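You operate a simulated robot arm through the tools that you are given. There is no shell and no other tool.

You are at the controls of a simulated two-armed robot. One attempt, no reset.

## Task
Pick up the stair carton with one hand, pass it to the other hand and put it on the top of the teal bench. Set down upright: stair carton.

The check looks at the end state, three seconds after you hand in, the way a careful person would. Anything else that was tipped, shoved, dropped, spilled or broken makes it a failure.

## Robot
Two 7-joint arms with two-finger parallel grippers on one trunk, on a base that moves. Base frame: it is fixed to the floor where the robot stands at the start and does not move with it; the origin is under the middle of the robot, x ahead of it, y to its left, z up. Units: mm, rad, N and s.
The left shoulder is at the start at [50, 165, 1105], the right one opposite. With the tool pointing down near the work surface each hand reaches from about 240 to 700 mm from the robot's upright axis, wherever it stands, measured 20 degrees to its own side. Places, roughly: top of the teal bench [-900, 3300, 800]. Payload 3.91 kg a hand.
The tool frame of a hand sits at the grasp point between the pads (the TCP): z along the fingers, y along the line on which they close. The tips reach 30 mm beyond it. Largest opening 110 mm; finger width 20, thickness 10; the body of the gripper, 48 by 112 mm, starts 55 mm behind the TCP.
Orientation is told as [roll, pitch, yaw] about the base's x, y, z axes, in that order, counted from this pose: with the fingers straight down and closing along the base's y, the tool's x points along the base's -x, its y along +y and its z along -z.

## Interface
- The arms move only by the tool jog_arm. It takes "left_deltas", "right_deltas" or both (then of equal length, played together; a hand with none holds still); each is a list of rows, each an object (a shift or turn left out is 0, a gripper value left out holds the last) with "slide": the shift along the base's x, y, z in mm, a list of three; "dr": the turn, a rotation vector about the base's x, y, z in rad, a list of three; "claw": the opening, from 0 (shut) to 1 (fully open). In form: [{"slide": [dx, dy, dz], "dr": [ax, ay, az], "claw": claw}, ...]. A call has 1 to 20 rows; each row is the pose to reach, as a shift and turn from the pose commanded when the call began. A row lasts 0.2 s, in which the tool goes at most 50 mm and 0.15 rad; a call with a longer step from one row to the next is refused whole, and so is a gripper value outside its range. A pose out of reach is approached as far as the arm can. The call stops where the force on the tool passes 40 N (or 10 N more than at its start, if that is more) or the arm is blocked; 0.2 s more then pass. The fingers move at their own pace (about 45 mm/s each) and stop on an object; they squeeze with about 42 N. The grip force told is the motor's: it shows also when the fingers shut on nothing. Time passes only in rows, and 0.2 s behind the last, so rows that repeat a pose let the fingers close. It gives the time, the measured TCP pose, the force on the tool (base axes), the opening and the grip force at its end, in the units of the frame above (readings bear some noise), with the torque about the TCP (base axes, N m) and any sound that the robot's microphone picked up.
- Cameras (640 x 400 px; columns grow to the right, rows downward): "scene" is now at [119.6, -21.9, 1288.8]; the picture's right is [-0.22, -0.98, 0.00], its down [-0.42, 0.09, -0.90] and it looks along [0.88, -0.20, -0.43] (base axes); focal length 257 px, centre (320, 200). "left" rides on the left gripper at [72, -17, -103] in its tool frame; the picture's right is [0.23, 0.97, 0.00], its down [-0.76, 0.18, -0.62] and it looks along [-0.61, 0.14, 0.78] (tool axes); focal length 222 px, centre (320, 200). "right" rides on the right gripper at [72, 17, -103] in its tool frame; the picture's right is [-0.23, 0.97, 0.00], its down [-0.76, -0.18, -0.62] and it looks along [-0.61, -0.14, 0.78] (tool axes); focal length 222 px, centre (320, 200). There is no depth. A picture from a camera that has moved, and an enlarged one, comes with that camera's place and axes in the base frame and with its lens.
- capture(camera): a new picture of that camera. The clock stands still meanwhile.
- move_column(by): slides the trunk up (or, below 0, down) by that many mm; the arms and the scene camera ride with it, the base frame stays. It gives what a move gives, with no picture.
- drive_base(legs): drives the robot by 1 to 6 legs, each [ahead, left, turn to the left] in mm, mm and rad, along the robot's own axes; the way and the turn of a leg run together, so that a leg with both is an arc; at most 1500 mm and 3.142 rad a leg. The arms and the cameras ride along, it lands a little off, and it stops where it bumps. It gives what a move gives.
- head_to(pan, tilt): turns the head with the scene camera to pan (to the left, within 1.396 rad either way) and tilt (down, from -0.506 to 1.204), counted from straight ahead of the robot. It gives what a move gives.
- close_up(camera, box): a new picture of the part [left, top, right, bottom] of that camera's present view, enlarged. The clock stands still meanwhile.
- close_job(): hands the job in; it is judged then, once.

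Nothing tells you exact positions but the pictures and the camera data. Unless the task says otherwise, let go and move clear before handing in.

The tools are called after ">>>" by a JSON object that holds its "op" and its "data". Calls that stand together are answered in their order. jog_arm: Moves the arms, as the interface text tells. Its arguments: {"type":"object","properties":{"left_deltas":{"type":"array"},"right_deltas":{"type":"array"}},"required":[]} The other tools are called the same way: move_column (by) moves the trunk up or down; drive_base (legs) drives the base; head_to (pan, tilt) turns the head that bears the scene camera; capture (camera) takes a picture; close_up (camera, box) takes an enlarged picture of a part of a camera's view; close_job () hands the job in.

At the start:

```text
t: 0.0
left_tcp_pos: [492.1, 137.5, 1078.9]
left_tcp_rot: [0.0, -0.001, 0.0]
left_force: [0.9, -1.0, -0.8]
left_ft_torque: [-0.02, 0.02, -0.02]
left_finger_gap: 109.9
left_grasp_force: 0.0
right_tcp_pos: [279.5, -213.0, 1184.4]
right_tcp_rot: [0.002, 0.0, 0.0]
right_force: [0.0, 0.1, -0.5]
right_ft_torque: [-0.01, 0.01, 0.0]
right_finger_gap: 110.0
right_grasp_force: 0.1
trunk travel left (down, up): [-325.0, 178.0]
robot x, y, heading: [0.2, -2.5, -0.0]
head pan, tilt (commanded): [-0.22, 0.445]
```

scene: 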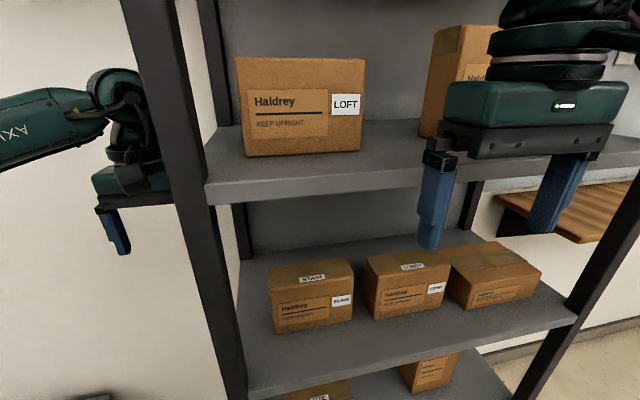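
right: 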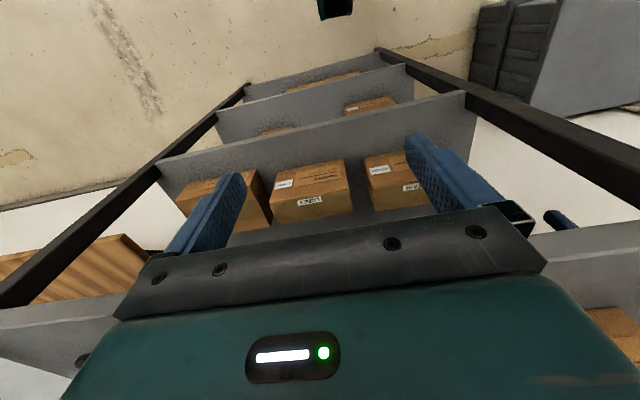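
left: 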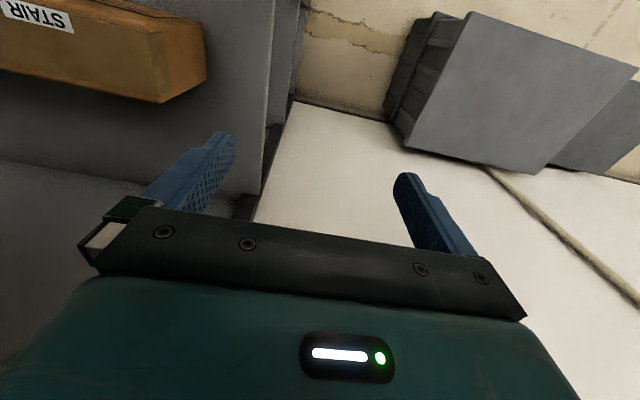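

I see a shelf rack in front of me with several cartons; the one on the middle shelf at left seems labelled STAIR. I'll look closer before moving.

>>> {"op": "close_up", "data": {"camera": "scene", "box": [240, 220, 560, 400]}}

>>> {"op": "close_up", "data": {"camera": "left", "box": [0, 0, 320, 200]}}

>>> {"op": "close_up", "data": {"camera": "right", "box": [140, 60, 500, 280]}}

```text
2.00 times, centred on (400, 310) of scene
camera zoom: at [119.6, -21.9, 1288.8], right [-0.22, -0.98, 0.0], down [-0.42, 0.09, -0.9], along [0.88, -0.2, -0.43], focal length 514 px, centre (160, -20)
```

zoom: 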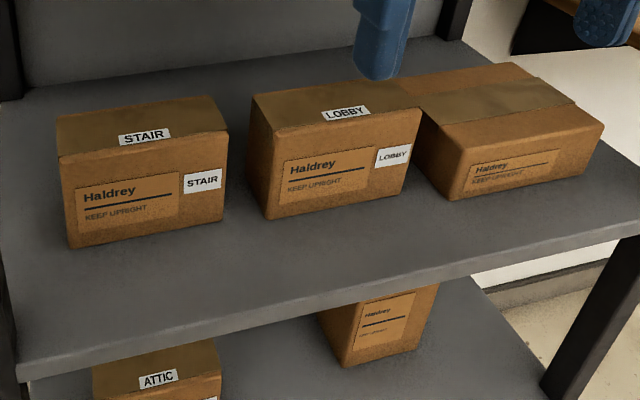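

```text
2.00 times, centred on (160, 100) of left
camera zoom: at [420.2, 119.7, 1182.1], right [-0.23, 0.97, 0.0], down [0.76, 0.18, 0.62], along [0.61, 0.14, -0.78], focal length 444 px, centre (640, 400)
```

zoom: 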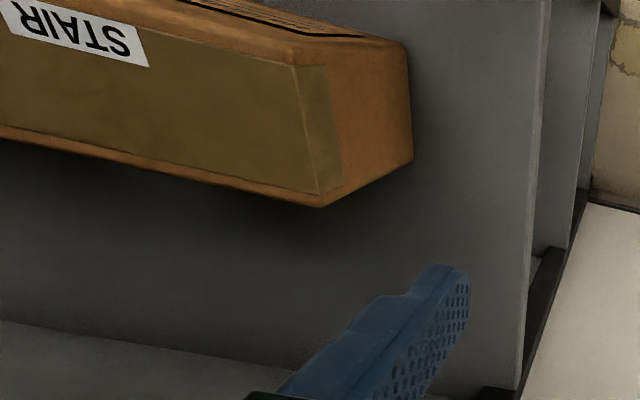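

```text
1.78 times, centred on (320, 170) of right
camera zoom: at [210.0, -195.0, 1287.6], right [0.23, 0.97, 0.0], down [0.76, -0.18, 0.62], along [0.61, -0.14, -0.78], focal length 395 px, centre (320, 253)
```

zoom: 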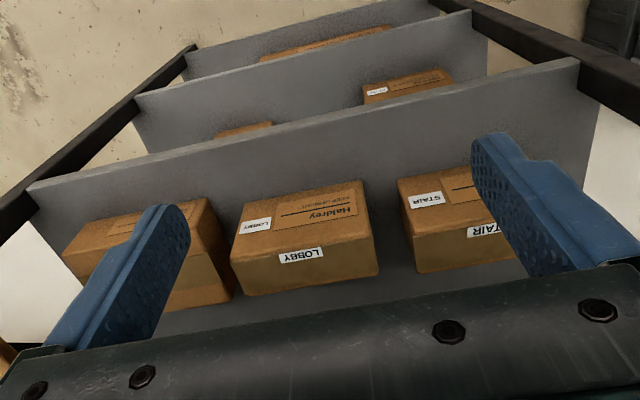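

The STAIR carton is on the middle shelf, at roughly x 456–509, y −158…−8, z 862–969, with another shelf above it at about z 1180. I'll look around with the head before choosing a grasp and a route.

>>> {"op": "head_to", "data": {"pan": 0.6, "tilt": 0.5}}

>>> {"op": "capture", "data": {"camera": "scene"}}

>>> {"op": "head_to", "data": {"pan": 1.396, "tilt": 0.3}}

>>> {"op": "capture", "data": {"camera": "scene"}}

>>> {"op": "head_to", "data": {"pan": 0.0, "tilt": 0.6}}

>>> {"op": "capture", "data": {"camera": "scene"}}

>>> {"op": "head_to", "data": {"pan": -0.8, "tilt": 0.4}}

>>> {"op": "capture", "data": {"camera": "scene"}}

```text
t: 1.1
left_tcp_pos: [492.3, 136.4, 1079.5]
left_tcp_rot: [0.0, -0.002, 0.0]
left_force: [-0.4, -0.4, 0.0]
left_ft_torque: [0.01, -0.02, 0.02]
left_finger_gap: 109.9
left_grasp_force: 0.0
right_tcp_pos: [280.9, -211.9, 1186.4]
right_tcp_rot: [0.002, 0.001, 0.0]
right_force: [0.2, 0.8, -0.9]
right_ft_torque: [0.0, -0.01, 0.0]
right_finger_gap: 109.9
right_grasp_force: 0.0
trunk travel left (down, up): [-325.0, 178.0]
robot x, y, heading: [3.4, -3.8, -0.005]
head pan, tilt (commanded): [0.6, 0.499]
```

```text
taken
camera scene: at [104.9, 49.4, 1283.8], right [0.56, -0.83, 0.0], down [-0.4, -0.27, -0.88], along [0.72, 0.5, -0.48], focal length 257 px, centre (320, 200)
```

scene: 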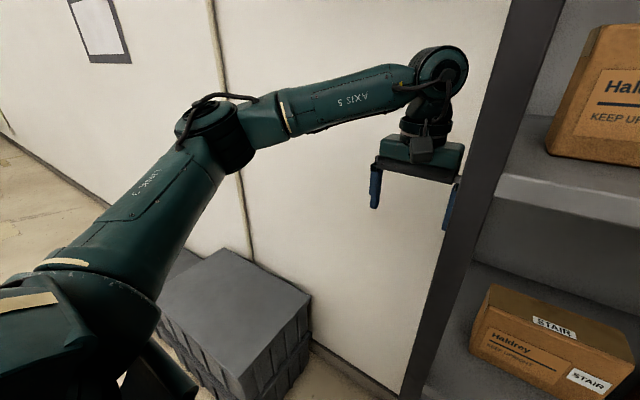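

```text
t: 2.3
left_tcp_pos: [493.7, 137.3, 1079.1]
left_tcp_rot: [0.0, -0.001, -0.001]
left_force: [-0.4, 0.2, -0.4]
left_ft_torque: [0.01, 0.0, -0.01]
left_finger_gap: 110.2
left_grasp_force: 0.0
right_tcp_pos: [281.4, -213.2, 1185.3]
right_tcp_rot: [0.002, -0.001, 0.001]
right_force: [0.1, 0.2, -0.2]
right_ft_torque: [0.0, 0.02, 0.01]
right_finger_gap: 110.4
right_grasp_force: 0.0
trunk travel left (down, up): [-325.0, 178.0]
robot x, y, heading: [-2.2, 2.7, -0.003]
head pan, tilt (commanded): [1.396, 0.3]
```

```text
taken
camera scene: at [46.1, 90.0, 1302.1], right [0.98, -0.17, 0.0], down [-0.05, -0.29, -0.96], along [0.17, 0.94, -0.3], focal length 257 px, centre (320, 200)
```

scene: 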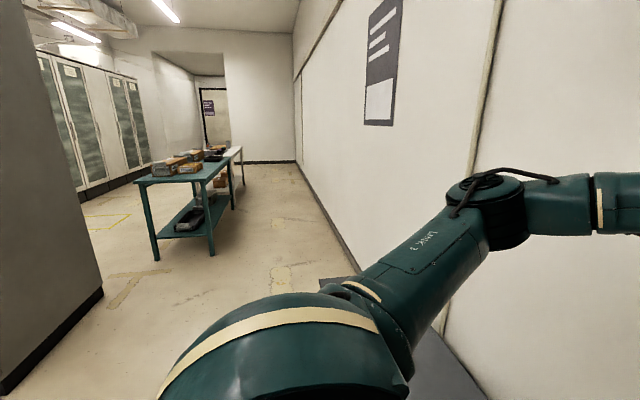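

```text
t: 3.8
left_tcp_pos: [492.0, 138.7, 1078.5]
left_tcp_rot: [0.001, -0.001, 0.0]
left_force: [-0.5, 0.0, 0.7]
left_ft_torque: [0.02, -0.01, 0.02]
left_finger_gap: 110.2
left_grasp_force: 0.0
right_tcp_pos: [280.5, -212.4, 1185.0]
right_tcp_rot: [0.002, -0.002, 0.0]
right_force: [-0.1, 0.2, -0.2]
right_ft_torque: [-0.02, 0.02, 0.02]
right_finger_gap: 109.9
right_grasp_force: 0.2
trunk travel left (down, up): [-325.0, 178.0]
robot x, y, heading: [-1.1, -0.8, -0.0]
head pan, tilt (commanded): [0.0, 0.6]
```

```text
taken
camera scene: at [118.2, -1.8, 1274.7], right [0.0, -1.0, 0.0], down [-0.56, 0.0, -0.83], along [0.83, 0.0, -0.56], focal length 257 px, centre (320, 200)
```

scene: 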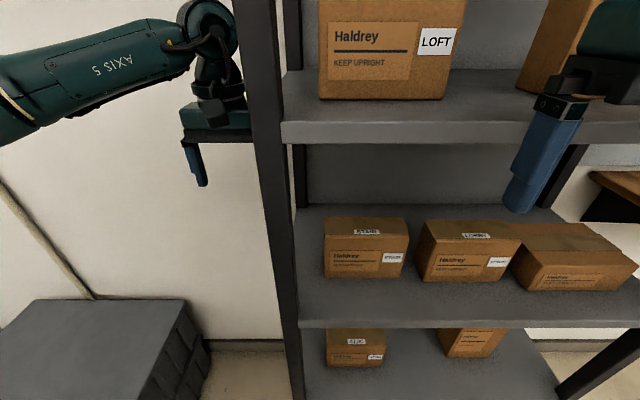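

```text
t: 4.9
left_tcp_pos: [493.2, 138.3, 1078.5]
left_tcp_rot: [0.001, -0.001, -0.002]
left_force: [0.0, 0.4, 0.2]
left_ft_torque: [0.02, 0.02, 0.0]
left_finger_gap: 109.9
left_grasp_force: 0.1
right_tcp_pos: [282.1, -213.0, 1185.4]
right_tcp_rot: [0.003, 0.001, 0.0]
right_force: [0.0, 0.9, 0.0]
right_ft_torque: [0.01, -0.01, -0.01]
right_finger_gap: 109.9
right_grasp_force: 0.0
trunk travel left (down, up): [-325.0, 178.0]
robot x, y, heading: [0.8, 1.1, 0.001]
head pan, tilt (commanded): [-0.799, 0.4]
```

```text
taken
camera scene: at [94.4, -68.3, 1292.9], right [-0.72, -0.7, 0.0], down [-0.27, 0.28, -0.92], along [0.64, -0.66, -0.39], focal length 257 px, centre (320, 200)
```

scene: 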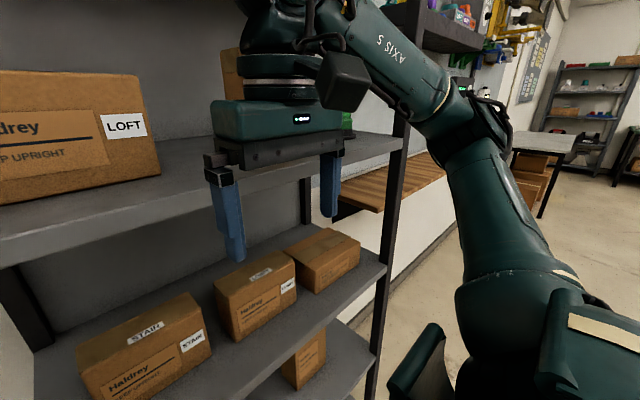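

The bench is the long teal table to my left, at about x −1150…−600 with its near end near y 2500, and there are items on it. I need accurate rack and carton geometry next, so I'll take square-on close-ups.

>>> {"op": "head_to", "data": {"pan": 0.1, "tilt": 0.6}}

>>> {"op": "close_up", "data": {"camera": "scene", "box": [280, 180, 520, 330]}}

>>> {"op": "close_up", "data": {"camera": "scene", "box": [160, 0, 480, 200]}}

>>> {"op": "capture", "data": {"camera": "left"}}

```text
t: 6.1
left_tcp_pos: [493.3, 136.8, 1080.4]
left_tcp_rot: [0.0, -0.001, -0.001]
left_force: [0.3, 0.2, -0.7]
left_ft_torque: [-0.01, 0.01, 0.02]
left_finger_gap: 110.0
left_grasp_force: 0.0
right_tcp_pos: [281.2, -213.4, 1185.6]
right_tcp_rot: [0.002, 0.001, 0.002]
right_force: [0.4, -0.5, -1.1]
right_ft_torque: [0.01, -0.01, 0.01]
right_finger_gap: 110.1
right_grasp_force: 0.1
trunk travel left (down, up): [-325.0, 178.0]
robot x, y, heading: [0.7, 0.5, -0.003]
head pan, tilt (commanded): [0.099, 0.6]
```

```text
2.67 times, centred on (400, 255) of scene
camera zoom: at [117.8, 6.8, 1274.7], right [0.1, -1.0, 0.0], down [-0.56, -0.06, -0.83], along [0.82, 0.08, -0.56], focal length 685 px, centre (107, 53)
```

zoom: 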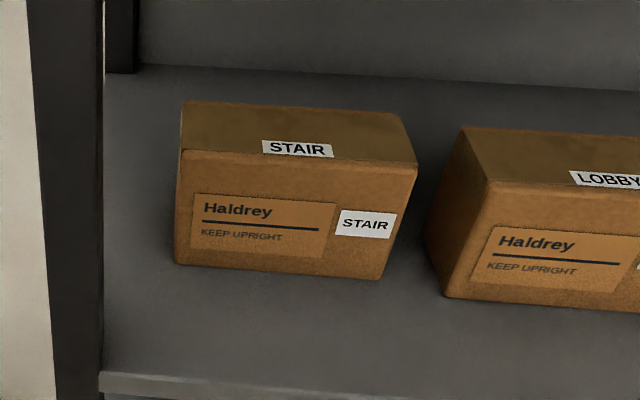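

```text
2.00 times, centred on (320, 100) of scene
camera zoom: at [117.8, 6.8, 1274.7], right [0.1, -1.0, 0.0], down [-0.56, -0.06, -0.83], along [0.82, 0.08, -0.56], focal length 514 px, centre (320, 400)
```

zoom: 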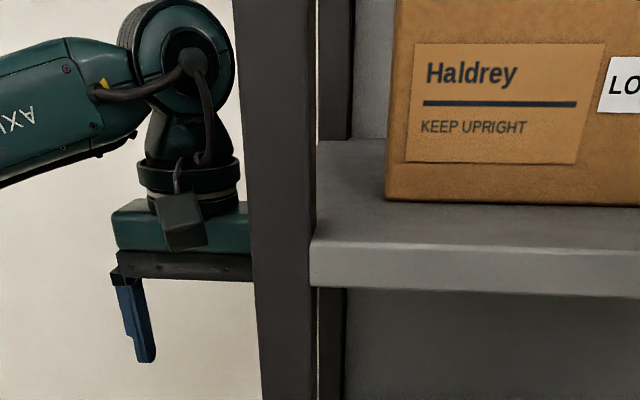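

```text
taken
camera left: at [420.2, 119.7, 1182.1], right [-0.23, 0.97, 0.0], down [0.76, 0.18, 0.62], along [0.61, 0.14, -0.78], focal length 222 px, centre (320, 200)
```

left: 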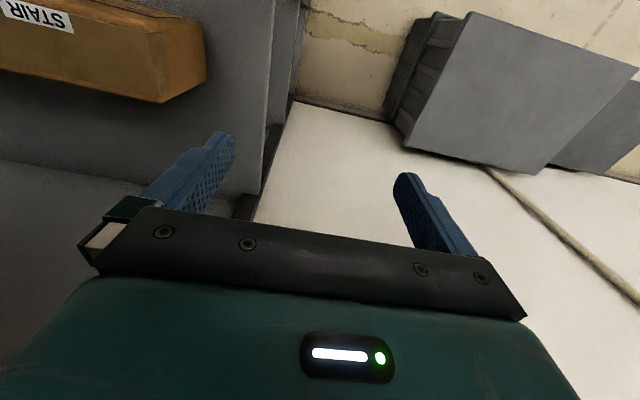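

The carton measures roughly x 455–508, y −159…−9, z 860–967. It is only about 53 mm deep in x and sits under a shelf at z 1175, so a top grasp won't fit. I'll bring the left hand through the open left side of the rack, fingers along −y and closing along x. I start turning it outside the rack.

>>> {"op": "jog_arm", "data": {"left_deltas": [{"slide": [-0.7, 5, -5], "dr": [-0.0806, 0.0806, 0.0806], "claw": 0.9}, {"slide": [-1.3, 10, -10], "dr": [-0.1612, 0.1612, 0.1612]}, {"slide": [-2, 15, -15], "dr": [-0.2418, 0.2418, 0.2418]}, {"slide": [-2.7, 20, -20], "dr": [-0.3225, 0.3225, 0.3225]}, {"slide": [-3.3, 25, -25], "dr": [-0.4031, 0.4031, 0.4031]}, {"slide": [-4, 30, -30], "dr": [-0.4837, 0.4837, 0.4837]}, {"slide": [-4.7, 35, -35], "dr": [-0.5643, 0.5643, 0.5643]}]}}

>>> {"op": "capture", "data": {"camera": "scene"}}

```text
t: 7.7
left_tcp_pos: [487.4, 172.3, 1043.6]
left_tcp_rot: [-0.44, 0.678, 0.442]
left_force: [-0.2, -0.2, -0.6]
left_ft_torque: [0.01, 0.01, -0.03]
left_finger_gap: 99.1
left_grasp_force: 0.0
right_tcp_pos: [279.1, -211.9, 1185.4]
right_tcp_rot: [0.0, 0.001, -0.001]
right_force: [0.8, -0.4, -0.5]
right_ft_torque: [-0.01, -0.01, -0.01]
right_finger_gap: 110.0
right_grasp_force: 0.1
trunk travel left (down, up): [-325.0, 178.0]
robot x, y, heading: [-2.3, 1.0, -0.001]
head pan, tilt (commanded): [0.099, 0.6]
```

```text
taken
camera scene: at [117.8, 7.2, 1274.7], right [0.1, -1.0, 0.0], down [-0.56, -0.06, -0.83], along [0.82, 0.08, -0.57], focal length 257 px, centre (320, 200)
```

scene: 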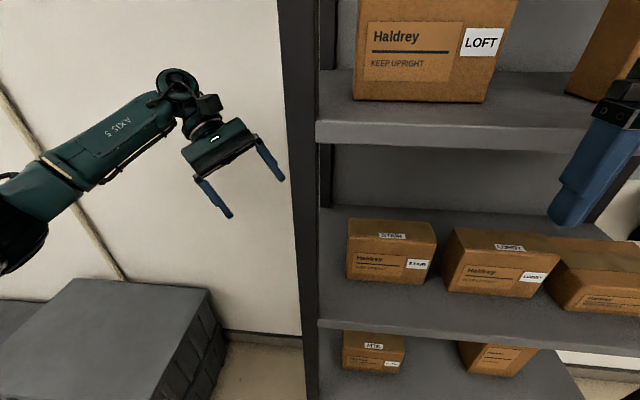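

The left hand turns cleanly and stays clear of the rack. I'll finish the turn.

>>> {"op": "jog_arm", "data": {"left_deltas": [{"slide": [-0.7, 4, -6], "dr": [-0.0806, 0.0806, 0.0806]}, {"slide": [-1.3, 8, -12], "dr": [-0.1612, 0.1612, 0.1612]}, {"slide": [-2, 12, -18], "dr": [-0.2418, 0.2418, 0.2418]}, {"slide": [-2.7, 16, -24], "dr": [-0.3225, 0.3225, 0.3225]}, {"slide": [-3.3, 20, -30], "dr": [-0.4031, 0.4031, 0.4031]}, {"slide": [-4, 24, -36], "dr": [-0.4837, 0.4837, 0.4837]}, {"slide": [-4.7, 28, -42], "dr": [-0.5643, 0.5643, 0.5643]}, {"slide": [-5.3, 32, -48], "dr": [-0.6449, 0.6449, 0.6449]}]}}

>>> {"op": "capture", "data": {"camera": "scene"}}

>>> {"op": "capture", "data": {"camera": "left"}}

```text
t: 9.5
left_tcp_pos: [483.2, 205.4, 996.3]
left_tcp_rot: [2.446, 1.569, -2.264]
left_force: [-0.1, -0.2, 0.1]
left_ft_torque: [0.02, -0.01, -0.01]
left_finger_gap: 99.2
left_grasp_force: 0.0
right_tcp_pos: [280.7, -212.9, 1185.5]
right_tcp_rot: [0.001, 0.0, 0.001]
right_force: [0.6, -0.5, -0.4]
right_ft_torque: [0.01, -0.01, 0.0]
right_finger_gap: 109.8
right_grasp_force: 0.1
trunk travel left (down, up): [-325.0, 178.0]
robot x, y, heading: [0.6, 1.3, 0.003]
head pan, tilt (commanded): [0.099, 0.6]
```

```text
taken
camera scene: at [117.7, 7.0, 1274.7], right [0.1, -1.0, 0.0], down [-0.56, -0.06, -0.83], along [0.82, 0.08, -0.56], focal length 257 px, centre (320, 200)
```

scene: 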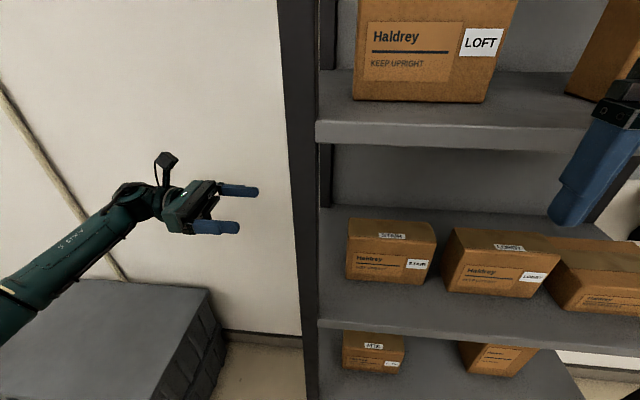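

```text
taken
camera left: at [499.7, 307.9, 1068.6], right [-0.97, 0.0, 0.23], down [-0.18, 0.62, -0.76], along [-0.14, -0.78, -0.61], focal length 222 px, centre (320, 200)
```

left: 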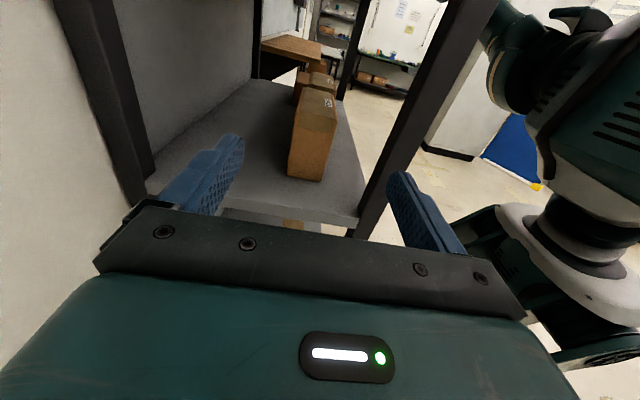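

The left hand now points at the carton's end through the open side of the rack. I'll zoom in to check the alignment.

>>> {"op": "close_up", "data": {"camera": "left", "box": [240, 50, 400, 200]}}

```text
2.67 times, centred on (320, 125) of left
camera zoom: at [499.7, 307.9, 1068.6], right [-0.97, 0.0, 0.23], down [-0.18, 0.62, -0.76], along [-0.14, -0.78, -0.61], focal length 592 px, centre (320, 400)
```

zoom: 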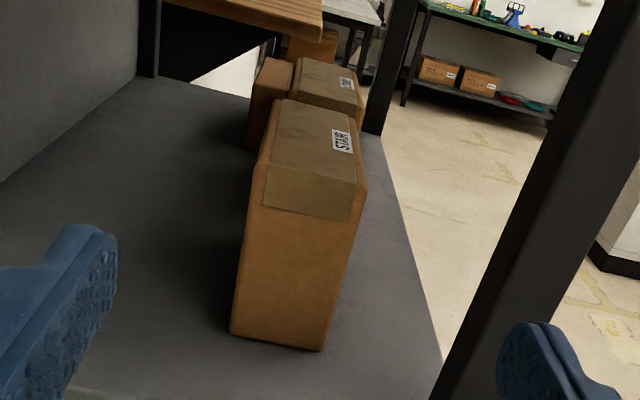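

The carton centre is near x 480 with its base near z 860, so I'm aligned. I'll go down to z ≈ 925 and move up to the side of the rack.

>>> {"op": "jog_arm", "data": {"left_deltas": [{"slide": [-1, -15, -18]}, {"slide": [-2, -30, -36]}, {"slide": [-3, -45, -54]}, {"slide": [-3, -60, -71]}, {"slide": [-3, -85, -71]}, {"slide": [-3, -110, -71]}, {"slide": [-3, -135, -71]}]}}

>>> {"op": "capture", "data": {"camera": "left"}}

>>> {"op": "capture", "data": {"camera": "scene"}}

```text
t: 11.1
left_tcp_pos: [480.3, 69.1, 926.3]
left_tcp_rot: [-0.108, 1.57, 1.464]
left_force: [-0.3, 0.2, 0.5]
left_ft_torque: [0.01, -0.01, 0.0]
left_finger_gap: 99.1
left_grasp_force: 0.2
right_tcp_pos: [280.2, -211.4, 1185.5]
right_tcp_rot: [0.002, 0.0, 0.001]
right_force: [-0.7, 1.1, 0.8]
right_ft_torque: [-0.01, 0.0, 0.02]
right_finger_gap: 110.1
right_grasp_force: 0.0
trunk travel left (down, up): [-325.0, 178.0]
robot x, y, heading: [1.4, -2.5, -0.003]
head pan, tilt (commanded): [0.099, 0.6]
```

```text
taken
camera left: at [497.1, 171.0, 998.7], right [-0.97, 0.0, 0.23], down [-0.18, 0.62, -0.76], along [-0.14, -0.78, -0.61], focal length 222 px, centre (320, 200)
```

left: 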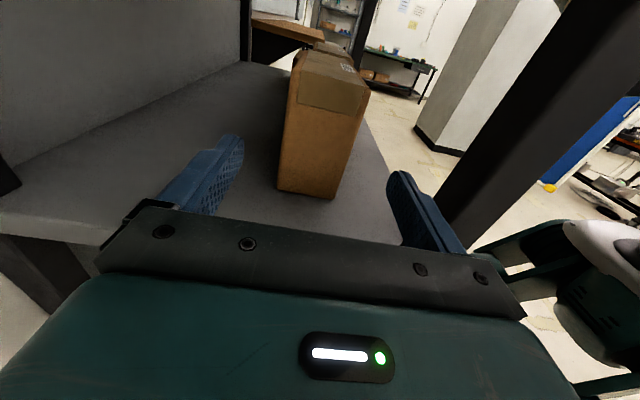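

```text
taken
camera scene: at [117.8, 6.7, 1274.7], right [0.1, -1.0, 0.0], down [-0.56, -0.06, -0.83], along [0.82, 0.08, -0.56], focal length 257 px, centre (320, 200)
```

scene: 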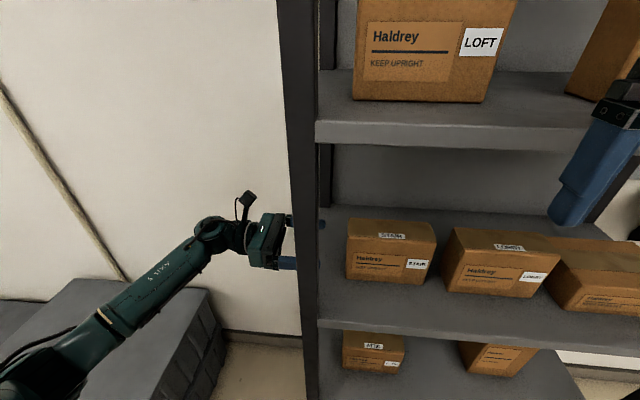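

The carton is centred between the fingers. I'll slide in over its end.

>>> {"op": "jog_arm", "data": {"left_deltas": [{"slide": [0, -25, 0]}, {"slide": [0, -50, 0]}, {"slide": [0, -75, 0]}, {"slide": [0, -95, 0]}, {"slide": [0, -114, 0]}, {"slide": [0, -114, 0]}]}}

>>> {"op": "capture", "data": {"camera": "left"}}

>>> {"op": "capture", "data": {"camera": "scene"}}

```text
t: 12.5
left_tcp_pos: [480.2, -44.6, 925.4]
left_tcp_rot: [0.019, 1.568, 1.589]
left_force: [-0.6, 0.0, 0.2]
left_ft_torque: [0.01, 0.0, 0.04]
left_finger_gap: 99.0
left_grasp_force: 0.0
right_tcp_pos: [281.2, -212.6, 1186.1]
right_tcp_rot: [0.001, 0.001, 0.0]
right_force: [-1.2, 0.3, 0.4]
right_ft_torque: [0.03, 0.01, 0.04]
right_finger_gap: 110.1
right_grasp_force: 0.1
trunk travel left (down, up): [-325.0, 178.0]
robot x, y, heading: [1.9, 0.0, 0.002]
head pan, tilt (commanded): [0.099, 0.6]
```

```text
taken
camera left: at [497.5, 58.0, 997.8], right [-0.97, 0.0, 0.23], down [-0.18, 0.62, -0.76], along [-0.14, -0.78, -0.61], focal length 222 px, centre (320, 200)
```

left: 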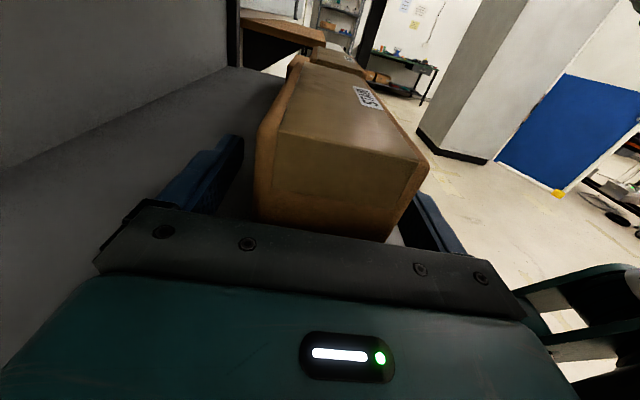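

```text
taken
camera scene: at [117.7, 6.9, 1274.7], right [0.1, -1.0, 0.0], down [-0.56, -0.06, -0.83], along [0.82, 0.08, -0.56], focal length 257 px, centre (320, 200)
```

scene: 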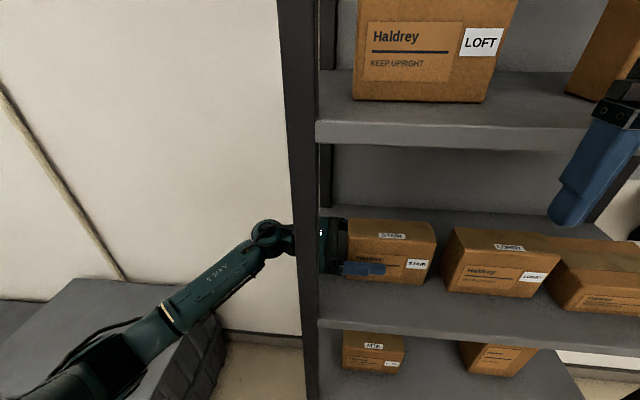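

The fingers straddle the carton evenly. I'll close the grip.

>>> {"op": "jog_arm", "data": {"left_deltas": [{"claw": 0.0}, {"claw": 0.0}, {"claw": 0.0}, {"claw": 0.0}, {"claw": 0.0}, {"claw": 0.0}, {"claw": 0.0}]}}

>>> {"op": "capture", "data": {"camera": "left"}}

```text
t: 14.1
left_tcp_pos: [480.8, -45.0, 926.5]
left_tcp_rot: [-0.132, 1.568, 1.44]
left_force: [-0.3, -1.5, 1.1]
left_ft_torque: [-0.05, -0.16, -0.12]
left_finger_gap: 62.0
left_grasp_force: 42.1
right_tcp_pos: [280.9, -212.5, 1185.2]
right_tcp_rot: [0.002, 0.0, 0.0]
right_force: [-0.8, -0.6, 0.3]
right_ft_torque: [0.02, -0.01, -0.04]
right_finger_gap: 109.9
right_grasp_force: 0.1
trunk travel left (down, up): [-325.0, 178.0]
robot x, y, heading: [-2.2, 2.1, 0.001]
head pan, tilt (commanded): [0.099, 0.6]
```

```text
taken
camera left: at [497.4, 58.0, 998.0], right [-0.97, 0.0, 0.23], down [-0.18, 0.62, -0.76], along [-0.14, -0.78, -0.61], focal length 222 px, centre (320, 200)
```

left: 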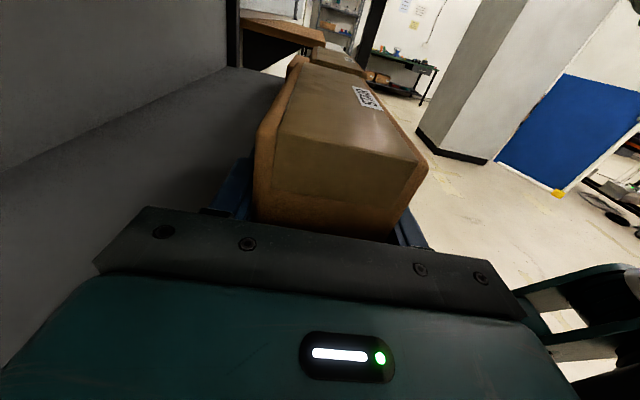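

It is gripped with a 62 mm gap and 42 N. I'll lift slightly and read the weight.

>>> {"op": "jog_arm", "data": {"left_deltas": [{"slide": [0, 0, 3]}, {"slide": [0, 0, 8]}, {"slide": [0, 0, 14]}, {"slide": [0, 0, 20]}, {"slide": [0, 0, 25]}, {"slide": [0, 0, 25]}]}}

>>> {"op": "capture", "data": {"camera": "left"}}

>>> {"op": "close_up", "data": {"camera": "scene", "box": [280, 180, 520, 330]}}

```text
t: 15.5
left_tcp_pos: [480.2, -45.3, 950.6]
left_tcp_rot: [0.254, 1.57, 1.826]
left_force: [-0.7, -0.2, -3.8]
left_ft_torque: [0.14, 0.01, 0.0]
left_finger_gap: 61.9
left_grasp_force: 42.3
right_tcp_pos: [282.2, -213.1, 1184.9]
right_tcp_rot: [0.002, -0.001, -0.001]
right_force: [-0.8, 0.2, 0.3]
right_ft_torque: [0.01, 0.02, 0.01]
right_finger_gap: 109.9
right_grasp_force: 0.2
trunk travel left (down, up): [-325.0, 178.0]
robot x, y, heading: [-2.0, -4.7, 0.002]
head pan, tilt (commanded): [0.099, 0.6]
```

```text
taken
camera left: at [497.8, 58.4, 1022.1], right [-0.97, 0.0, 0.23], down [-0.18, 0.62, -0.76], along [-0.14, -0.78, -0.61], focal length 222 px, centre (320, 200)
```

left: 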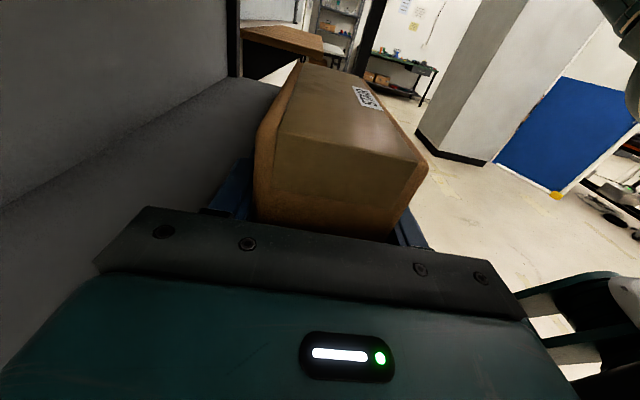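

```text
2.67 times, centred on (400, 255) of scene
camera zoom: at [118.1, 6.8, 1274.6], right [0.1, -1.0, 0.0], down [-0.56, -0.06, -0.82], along [0.82, 0.08, -0.57], focal length 685 px, centre (107, 53)
```

zoom: 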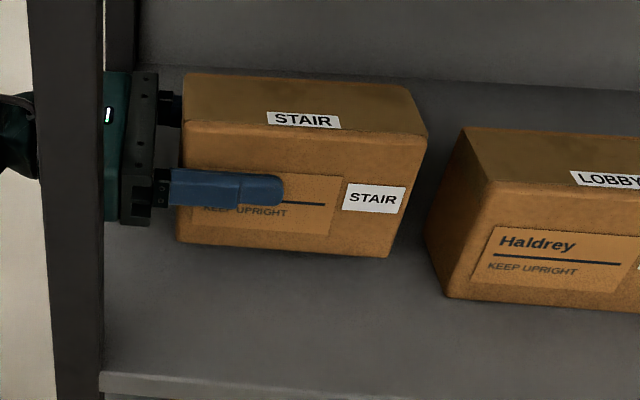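

It is held firmly and weighs about 0.37 kg. I'll pull it straight out through the side of the rack (+y).

>>> {"op": "jog_arm", "data": {"left_deltas": [{"slide": [0, 12, 5]}, {"slide": [0, 35, 10]}, {"slide": [0, 60, 10]}, {"slide": [0, 85, 10]}, {"slide": [0, 110, 10]}, {"slide": [0, 135, 10]}, {"slide": [0, 160, 10]}, {"slide": [0, 185, 10]}, {"slide": [0, 210, 10]}, {"slide": [0, 235, 10]}, {"slide": [0, 260, 10]}, {"slide": [0, 280, 10]}, {"slide": [0, 290, 10]}]}}

>>> {"op": "capture", "data": {"camera": "scene"}}

>>> {"op": "capture", "data": {"camera": "left"}}

```text
t: 18.3
left_tcp_pos: [479.3, 246.6, 960.2]
left_tcp_rot: [0.323, 1.568, 1.895]
left_force: [-0.5, 0.0, -4.0]
left_ft_torque: [0.2, -0.01, -0.04]
left_finger_gap: 61.9
left_grasp_force: 41.9
right_tcp_pos: [281.4, -211.8, 1185.2]
right_tcp_rot: [0.001, 0.0, 0.0]
right_force: [0.6, -0.7, 0.0]
right_ft_torque: [-0.03, 0.02, 0.01]
right_finger_gap: 109.9
right_grasp_force: 0.1
trunk travel left (down, up): [-325.0, 178.0]
robot x, y, heading: [-0.1, -1.0, 0.002]
head pan, tilt (commanded): [0.099, 0.6]
```

```text
taken
camera scene: at [118.1, 7.1, 1274.6], right [0.1, -1.0, 0.0], down [-0.56, -0.06, -0.82], along [0.82, 0.08, -0.57], focal length 257 px, centre (320, 200)
```

scene: 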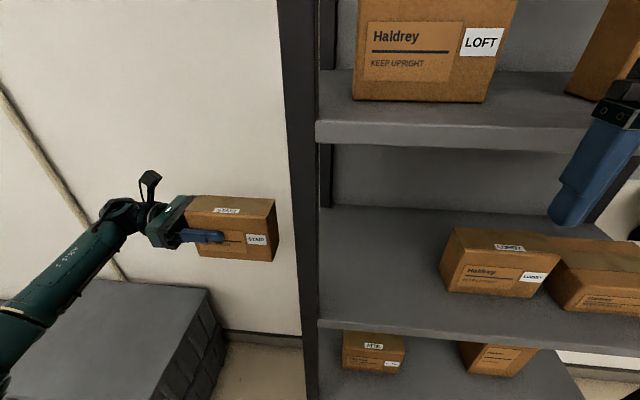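

```text
taken
camera left: at [495.7, 349.0, 1032.4], right [-0.97, 0.0, 0.23], down [-0.18, 0.62, -0.76], along [-0.14, -0.78, -0.61], focal length 222 px, centre (320, 200)
```

left: 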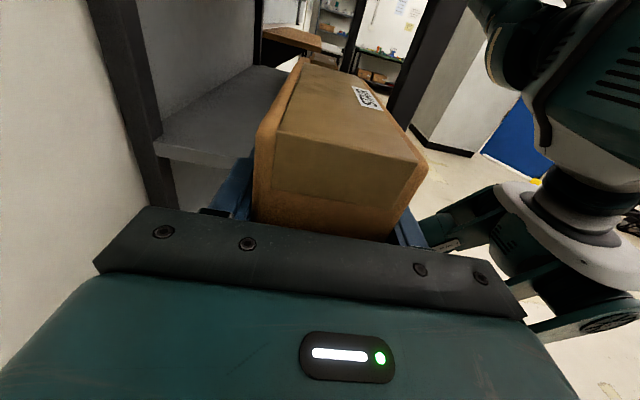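

The carton is clear of the rack. Before backing away I'll look to both sides for the room behind me.

>>> {"op": "head_to", "data": {"pan": -1.396, "tilt": 0.5}}

>>> {"op": "capture", "data": {"camera": "scene"}}

>>> {"op": "head_to", "data": {"pan": 1.396, "tilt": 0.5}}

>>> {"op": "capture", "data": {"camera": "scene"}}

```text
t: 19.9
left_tcp_pos: [478.6, 246.5, 960.1]
left_tcp_rot: [0.473, 1.569, 2.043]
left_force: [0.6, -0.6, -4.8]
left_ft_torque: [0.16, 0.03, 0.02]
left_finger_gap: 61.8
left_grasp_force: 42.6
right_tcp_pos: [281.2, -211.9, 1184.9]
right_tcp_rot: [0.001, 0.002, 0.001]
right_force: [0.4, -0.6, 1.0]
right_ft_torque: [0.02, 0.01, -0.01]
right_finger_gap: 109.9
right_grasp_force: 0.1
trunk travel left (down, up): [-325.0, 178.0]
robot x, y, heading: [0.2, 3.4, -0.001]
head pan, tilt (commanded): [-1.396, 0.499]
```

```text
taken
camera scene: at [46.0, -91.3, 1283.8], right [-0.98, -0.17, 0.0], down [-0.08, 0.47, -0.88], along [0.15, -0.86, -0.48], focal length 257 px, centre (320, 200)
```

scene: 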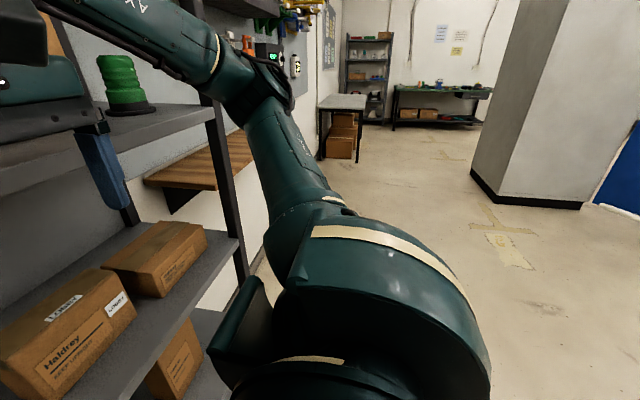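

```text
t: 22.4
left_tcp_pos: [479.0, 245.2, 959.9]
left_tcp_rot: [0.442, 1.569, 2.012]
left_force: [0.1, 0.0, -3.7]
left_ft_torque: [0.16, 0.02, 0.03]
left_finger_gap: 62.0
left_grasp_force: 42.4
right_tcp_pos: [281.8, -211.9, 1185.5]
right_tcp_rot: [0.002, 0.001, -0.001]
right_force: [-0.2, -0.1, 0.0]
right_ft_torque: [0.04, 0.02, 0.0]
right_finger_gap: 110.2
right_grasp_force: 0.1
trunk travel left (down, up): [-325.0, 178.0]
robot x, y, heading: [-2.5, 3.9, 0.001]
head pan, tilt (commanded): [1.396, 0.499]
```

```text
taken
camera scene: at [46.0, 87.8, 1283.7], right [0.98, -0.17, 0.0], down [-0.08, -0.47, -0.88], along [0.15, 0.86, -0.48], focal length 257 px, centre (320, 200)
```

scene: 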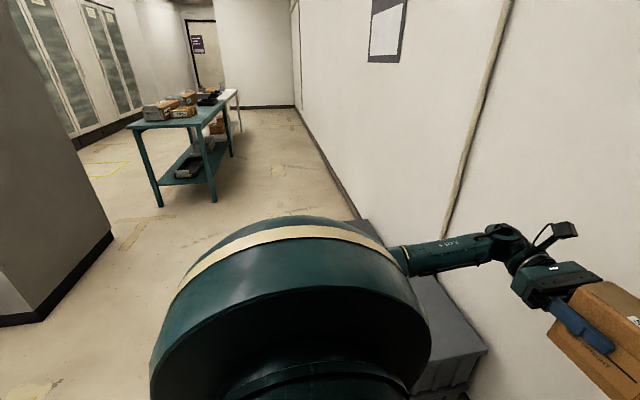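

A pillar stands to the left rear (face at x ≈ −1338, y 1290–2100), and the bench is beyond it. I'll zoom in on the bench for free space.

>>> {"op": "close_up", "data": {"camera": "scene", "box": [110, 70, 260, 220]}}

```text
2.67 times, centred on (185, 145) of scene
camera zoom: at [46.0, 87.8, 1283.7], right [0.98, -0.17, 0.0], down [-0.08, -0.47, -0.88], along [0.15, 0.86, -0.48], focal length 685 px, centre (680, 347)
```

zoom: 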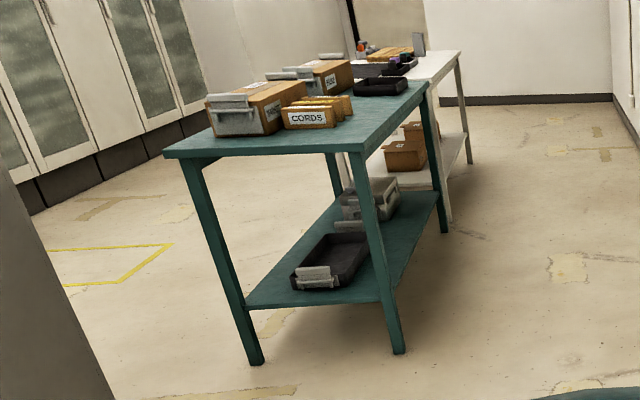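

The bench top spans about x −1170…−590, y 2535…4030. Its near end and right strip look free. I'll back away from the rack a little, drifting left so the carton clears the post, then do the handover in open space.

>>> {"op": "drive_base", "data": {"legs": [[-400, 40, 0]]}}

>>> {"op": "head_to", "data": {"pan": 0.2, "tilt": 0.6}}

>>> {"op": "capture", "data": {"camera": "scene"}}

```text
t: 24.9
left_tcp_pos: [75.6, 285.2, 960.9]
left_tcp_rot: [0.163, 1.569, 1.735]
left_force: [0.3, 0.5, -4.4]
left_ft_torque: [0.15, 0.02, -0.02]
left_finger_gap: 61.9
left_grasp_force: 42.0
right_tcp_pos: [-121.7, -172.8, 1185.2]
right_tcp_rot: [0.001, 0.0, 0.001]
right_force: [-0.8, 1.3, 0.7]
right_ft_torque: [0.04, -0.02, 0.01]
right_finger_gap: 109.9
right_grasp_force: 0.1
trunk travel left (down, up): [-325.0, 178.0]
robot x, y, heading: [-402.4, 39.7, -0.005]
head pan, tilt (commanded): [1.396, 0.499]
```

```text
t: 26.3
left_tcp_pos: [76.3, 287.3, 959.9]
left_tcp_rot: [0.425, 1.569, 1.995]
left_force: [-0.2, -0.1, -4.2]
left_ft_torque: [0.19, 0.02, 0.01]
left_finger_gap: 61.9
left_grasp_force: 42.3
right_tcp_pos: [-121.3, -173.1, 1185.4]
right_tcp_rot: [0.003, 0.002, 0.002]
right_force: [-0.3, 0.4, 0.4]
right_ft_torque: [0.0, 0.01, 0.0]
right_finger_gap: 110.1
right_grasp_force: 0.0
trunk travel left (down, up): [-325.0, 178.0]
robot x, y, heading: [-403.7, 41.7, -0.003]
head pan, tilt (commanded): [0.201, 0.6]
```

```text
taken
camera scene: at [-286.4, 56.0, 1274.6], right [0.2, -0.98, 0.0], down [-0.55, -0.11, -0.82], along [0.81, 0.17, -0.57], focal length 257 px, centre (320, 200)
```

scene: 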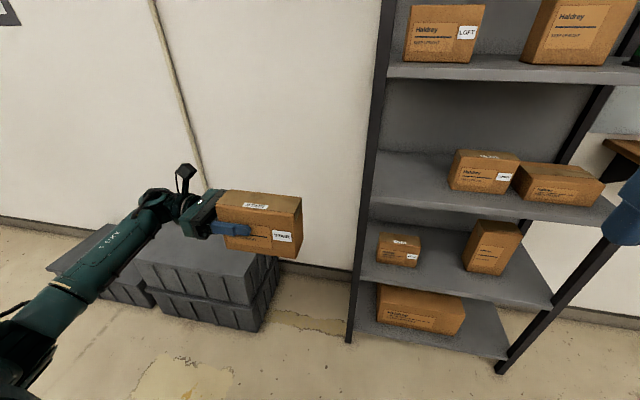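

There's open space now. I'll bring the carton in front of me with the left hand. At the same time I turn the right hand so its fingers will close along x from above.

>>> {"op": "jog_arm", "data": {"left_deltas": [{"slide": [-2, -10, 1]}, {"slide": [-5, -30, 2]}, {"slide": [-8, -52, 3]}, {"slide": [-11, -75, 4]}, {"slide": [-14, -98, 5]}, {"slide": [-17, -121, 6]}, {"slide": [-20, -144, 7]}, {"slide": [-23, -167, 8]}, {"slide": [-26, -190, 9]}, {"slide": [-29, -212, 10]}, {"slide": [-29, -226, 10]}, {"slide": [-29, -226, 10]}], "right_deltas": [{"slide": [10, 4, -3], "dr": [0, 0, 0.1428], "claw": 1.0}, {"slide": [20, 8, -6], "dr": [0, 0, 0.2856]}, {"slide": [30, 12, -9], "dr": [0, 0, 0.4284]}, {"slide": [40, 16, -12], "dr": [0, 0, 0.5712]}, {"slide": [50, 20, -15], "dr": [0, 0, 0.714]}, {"slide": [60, 24, -18], "dr": [0, 0, 0.8568]}, {"slide": [70, 28, -21], "dr": [0, 0, 0.9996]}, {"slide": [80, 32, -24], "dr": [0, 0, 1.1424]}, {"slide": [90, 36, -27], "dr": [0, 0, 1.2852]}, {"slide": [100, 40, -30], "dr": [0, 0, 1.428]}, {"slide": [110, 44, -33], "dr": [0, 0, 1.5708]}, {"slide": [120, 48, -35], "dr": [0, 0, 1.5708]}]}}

>>> {"op": "capture", "data": {"camera": "scene"}}

>>> {"op": "capture", "data": {"camera": "right"}}

>>> {"op": "capture", "data": {"camera": "left"}}

```text
t: 28.9
left_tcp_pos: [45.8, 59.5, 969.3]
left_tcp_rot: [0.281, 1.57, 1.855]
left_force: [-0.6, -0.6, -3.1]
left_ft_torque: [0.15, 0.01, -0.03]
left_finger_gap: 62.0
left_grasp_force: 41.8
right_tcp_pos: [-104.7, -65.3, 1122.0]
right_tcp_rot: [0.002, 0.0, 1.57]
right_force: [-0.8, -0.6, 0.1]
right_ft_torque: [0.0, 0.0, -0.03]
right_finger_gap: 110.1
right_grasp_force: 0.1
right hand out of reach, approached as far as the arm can: row 8, 9, 10, 11, 12
trunk travel left (down, up): [-325.0, 178.0]
robot x, y, heading: [-401.5, 39.0, -0.001]
head pan, tilt (commanded): [0.201, 0.6]
```

```text
taken
camera scene: at [-286.4, 55.7, 1274.6], right [0.2, -0.98, 0.0], down [-0.55, -0.11, -0.82], along [0.81, 0.17, -0.57], focal length 257 px, centre (320, 200)
```

scene: 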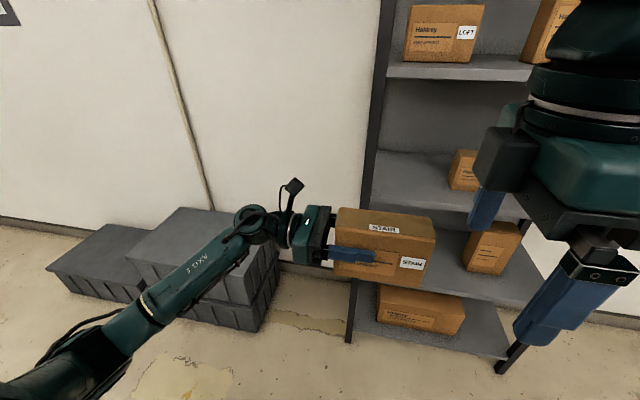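

```text
taken
camera right: at [-120.3, -137.7, 1225.1], right [-0.97, 0.23, 0.0], down [0.18, 0.76, 0.62], along [0.14, 0.61, -0.78], focal length 222 px, centre (320, 200)
```

right: 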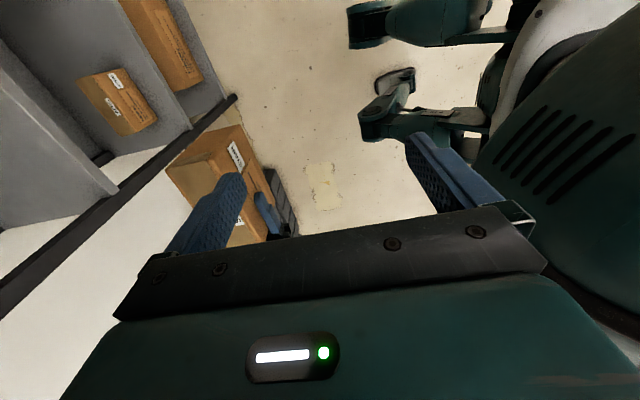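

```text
taken
camera left: at [63.6, 161.9, 1042.1], right [-0.97, 0.0, 0.23], down [-0.18, 0.62, -0.76], along [-0.14, -0.78, -0.61], focal length 222 px, centre (320, 200)
```

left: 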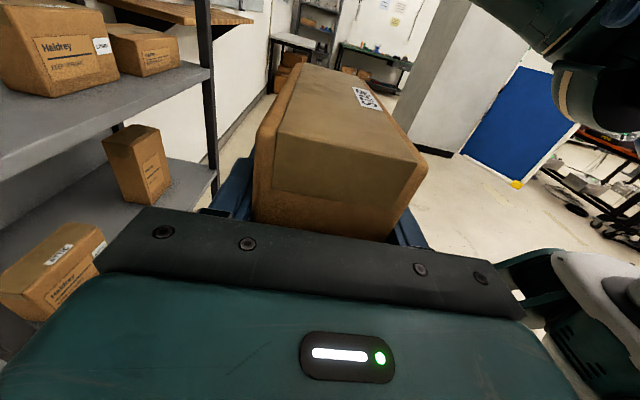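

The left hand is in place, but the right arm hits its limits with that yaw. I'll turn the right hand back and use the opposite yaw.

>>> {"op": "jog_arm", "data": {"right_deltas": [{"slide": [-6, -4, 2], "dr": [0, 0, -0.1428]}, {"slide": [-12, -8, 4], "dr": [0, 0, -0.2856]}, {"slide": [-18, -12, 6], "dr": [0, 0, -0.4284]}, {"slide": [-24, -16, 8], "dr": [0, 0, -0.5712]}, {"slide": [-30, -20, 10], "dr": [0, 0, -0.714]}, {"slide": [-36, -24, 12], "dr": [0, 0, -0.8568]}, {"slide": [-42, -28, 14], "dr": [0, 0, -0.9996]}, {"slide": [-48, -32, 16], "dr": [0, 0, -1.1424]}, {"slide": [-54, -36, 18], "dr": [0, 0, -1.2852]}, {"slide": [-60, -40, 20], "dr": [0, 0, -1.428]}, {"slide": [-66, -44, 22], "dr": [0, 0, -1.5708]}]}}

>>> {"op": "capture", "data": {"camera": "scene"}}

```text
t: 31.3
left_tcp_pos: [46.2, 59.0, 970.5]
left_tcp_rot: [0.33, 1.568, 1.9]
left_force: [0.5, 0.9, -4.9]
left_ft_torque: [0.17, 0.0, -0.01]
left_finger_gap: 61.7
left_grasp_force: 41.5
right_tcp_pos: [-174.1, -114.6, 1145.4]
right_tcp_rot: [0.001, -0.001, -0.001]
right_force: [0.8, -0.2, 0.0]
right_ft_torque: [0.01, 0.0, 0.0]
right_finger_gap: 110.2
right_grasp_force: 0.1
trunk travel left (down, up): [-325.0, 178.0]
robot x, y, heading: [-404.7, 43.0, 0.001]
head pan, tilt (commanded): [0.201, 0.6]
```

```text
taken
camera scene: at [-286.5, 55.7, 1274.6], right [0.2, -0.98, 0.0], down [-0.55, -0.11, -0.82], along [0.81, 0.17, -0.57], focal length 257 px, centre (320, 200)
```

scene: 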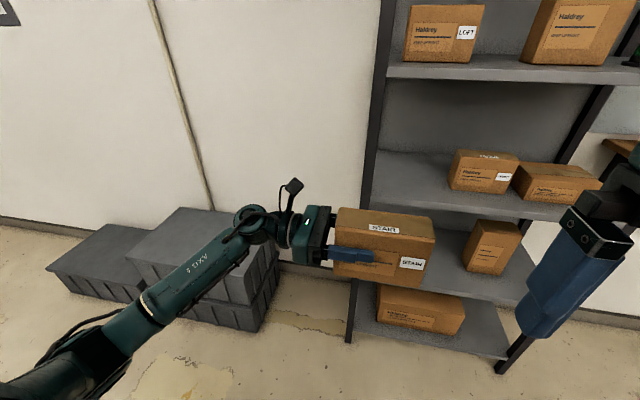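

Now I'll turn the right hand to yaw −90°, mirroring what worked on the left, and move it slightly forward and outward.

>>> {"op": "jog_arm", "data": {"right_deltas": [{"slide": [8, -6, 1], "dr": [0, 0, -0.1428]}, {"slide": [16, -12, 2], "dr": [0, 0, -0.2856]}, {"slide": [24, -18, 3], "dr": [0, 0, -0.4284]}, {"slide": [32, -24, 4], "dr": [0, 0, -0.5712]}, {"slide": [40, -30, 5], "dr": [0, 0, -0.714]}, {"slide": [48, -36, 6], "dr": [0, 0, -0.8568]}, {"slide": [56, -42, 7], "dr": [0, 0, -0.9996]}, {"slide": [64, -48, 8], "dr": [0, 0, -1.1424]}, {"slide": [72, -54, 9], "dr": [0, 0, -1.2852]}, {"slide": [80, -60, 10], "dr": [0, 0, -1.428]}, {"slide": [88, -66, 10], "dr": [0, 0, -1.5708]}]}}

>>> {"op": "capture", "data": {"camera": "right"}}

>>> {"op": "capture", "data": {"camera": "scene"}}

```text
t: 33.7
left_tcp_pos: [47.8, 59.5, 969.2]
left_tcp_rot: [0.392, 1.569, 1.962]
left_force: [0.3, 1.1, -4.0]
left_ft_torque: [0.14, -0.01, 0.0]
left_finger_gap: 61.9
left_grasp_force: 42.1
right_tcp_pos: [-86.4, -179.4, 1158.0]
right_tcp_rot: [0.001, 0.0, -1.574]
right_force: [-0.2, -0.1, 0.3]
right_ft_torque: [0.01, 0.02, -0.01]
right_finger_gap: 110.3
right_grasp_force: 0.0
trunk travel left (down, up): [-325.0, 178.0]
robot x, y, heading: [-406.9, 40.1, 0.0]
head pan, tilt (commanded): [0.201, 0.6]
```

```text
taken
camera right: at [-67.0, -106.5, 1259.3], right [0.97, -0.23, 0.0], down [-0.18, -0.76, 0.62], along [-0.14, -0.61, -0.78], focal length 222 px, centre (320, 200)
```

right: 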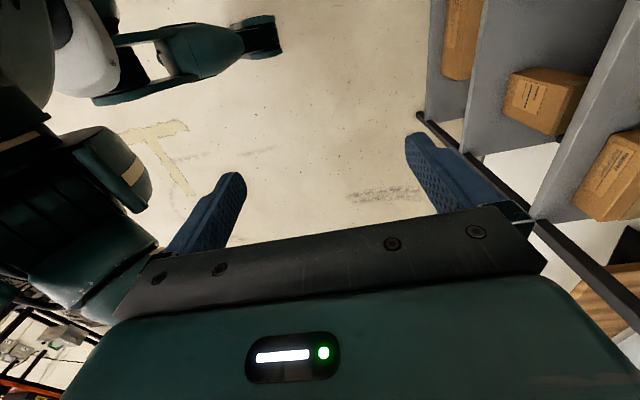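

```text
taken
camera scene: at [-286.4, 55.7, 1274.6], right [0.2, -0.98, 0.0], down [-0.55, -0.11, -0.82], along [0.81, 0.17, -0.57], focal length 257 px, centre (320, 200)
```

scene: 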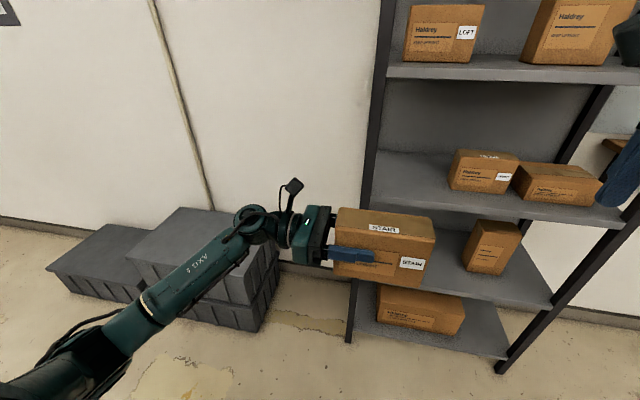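

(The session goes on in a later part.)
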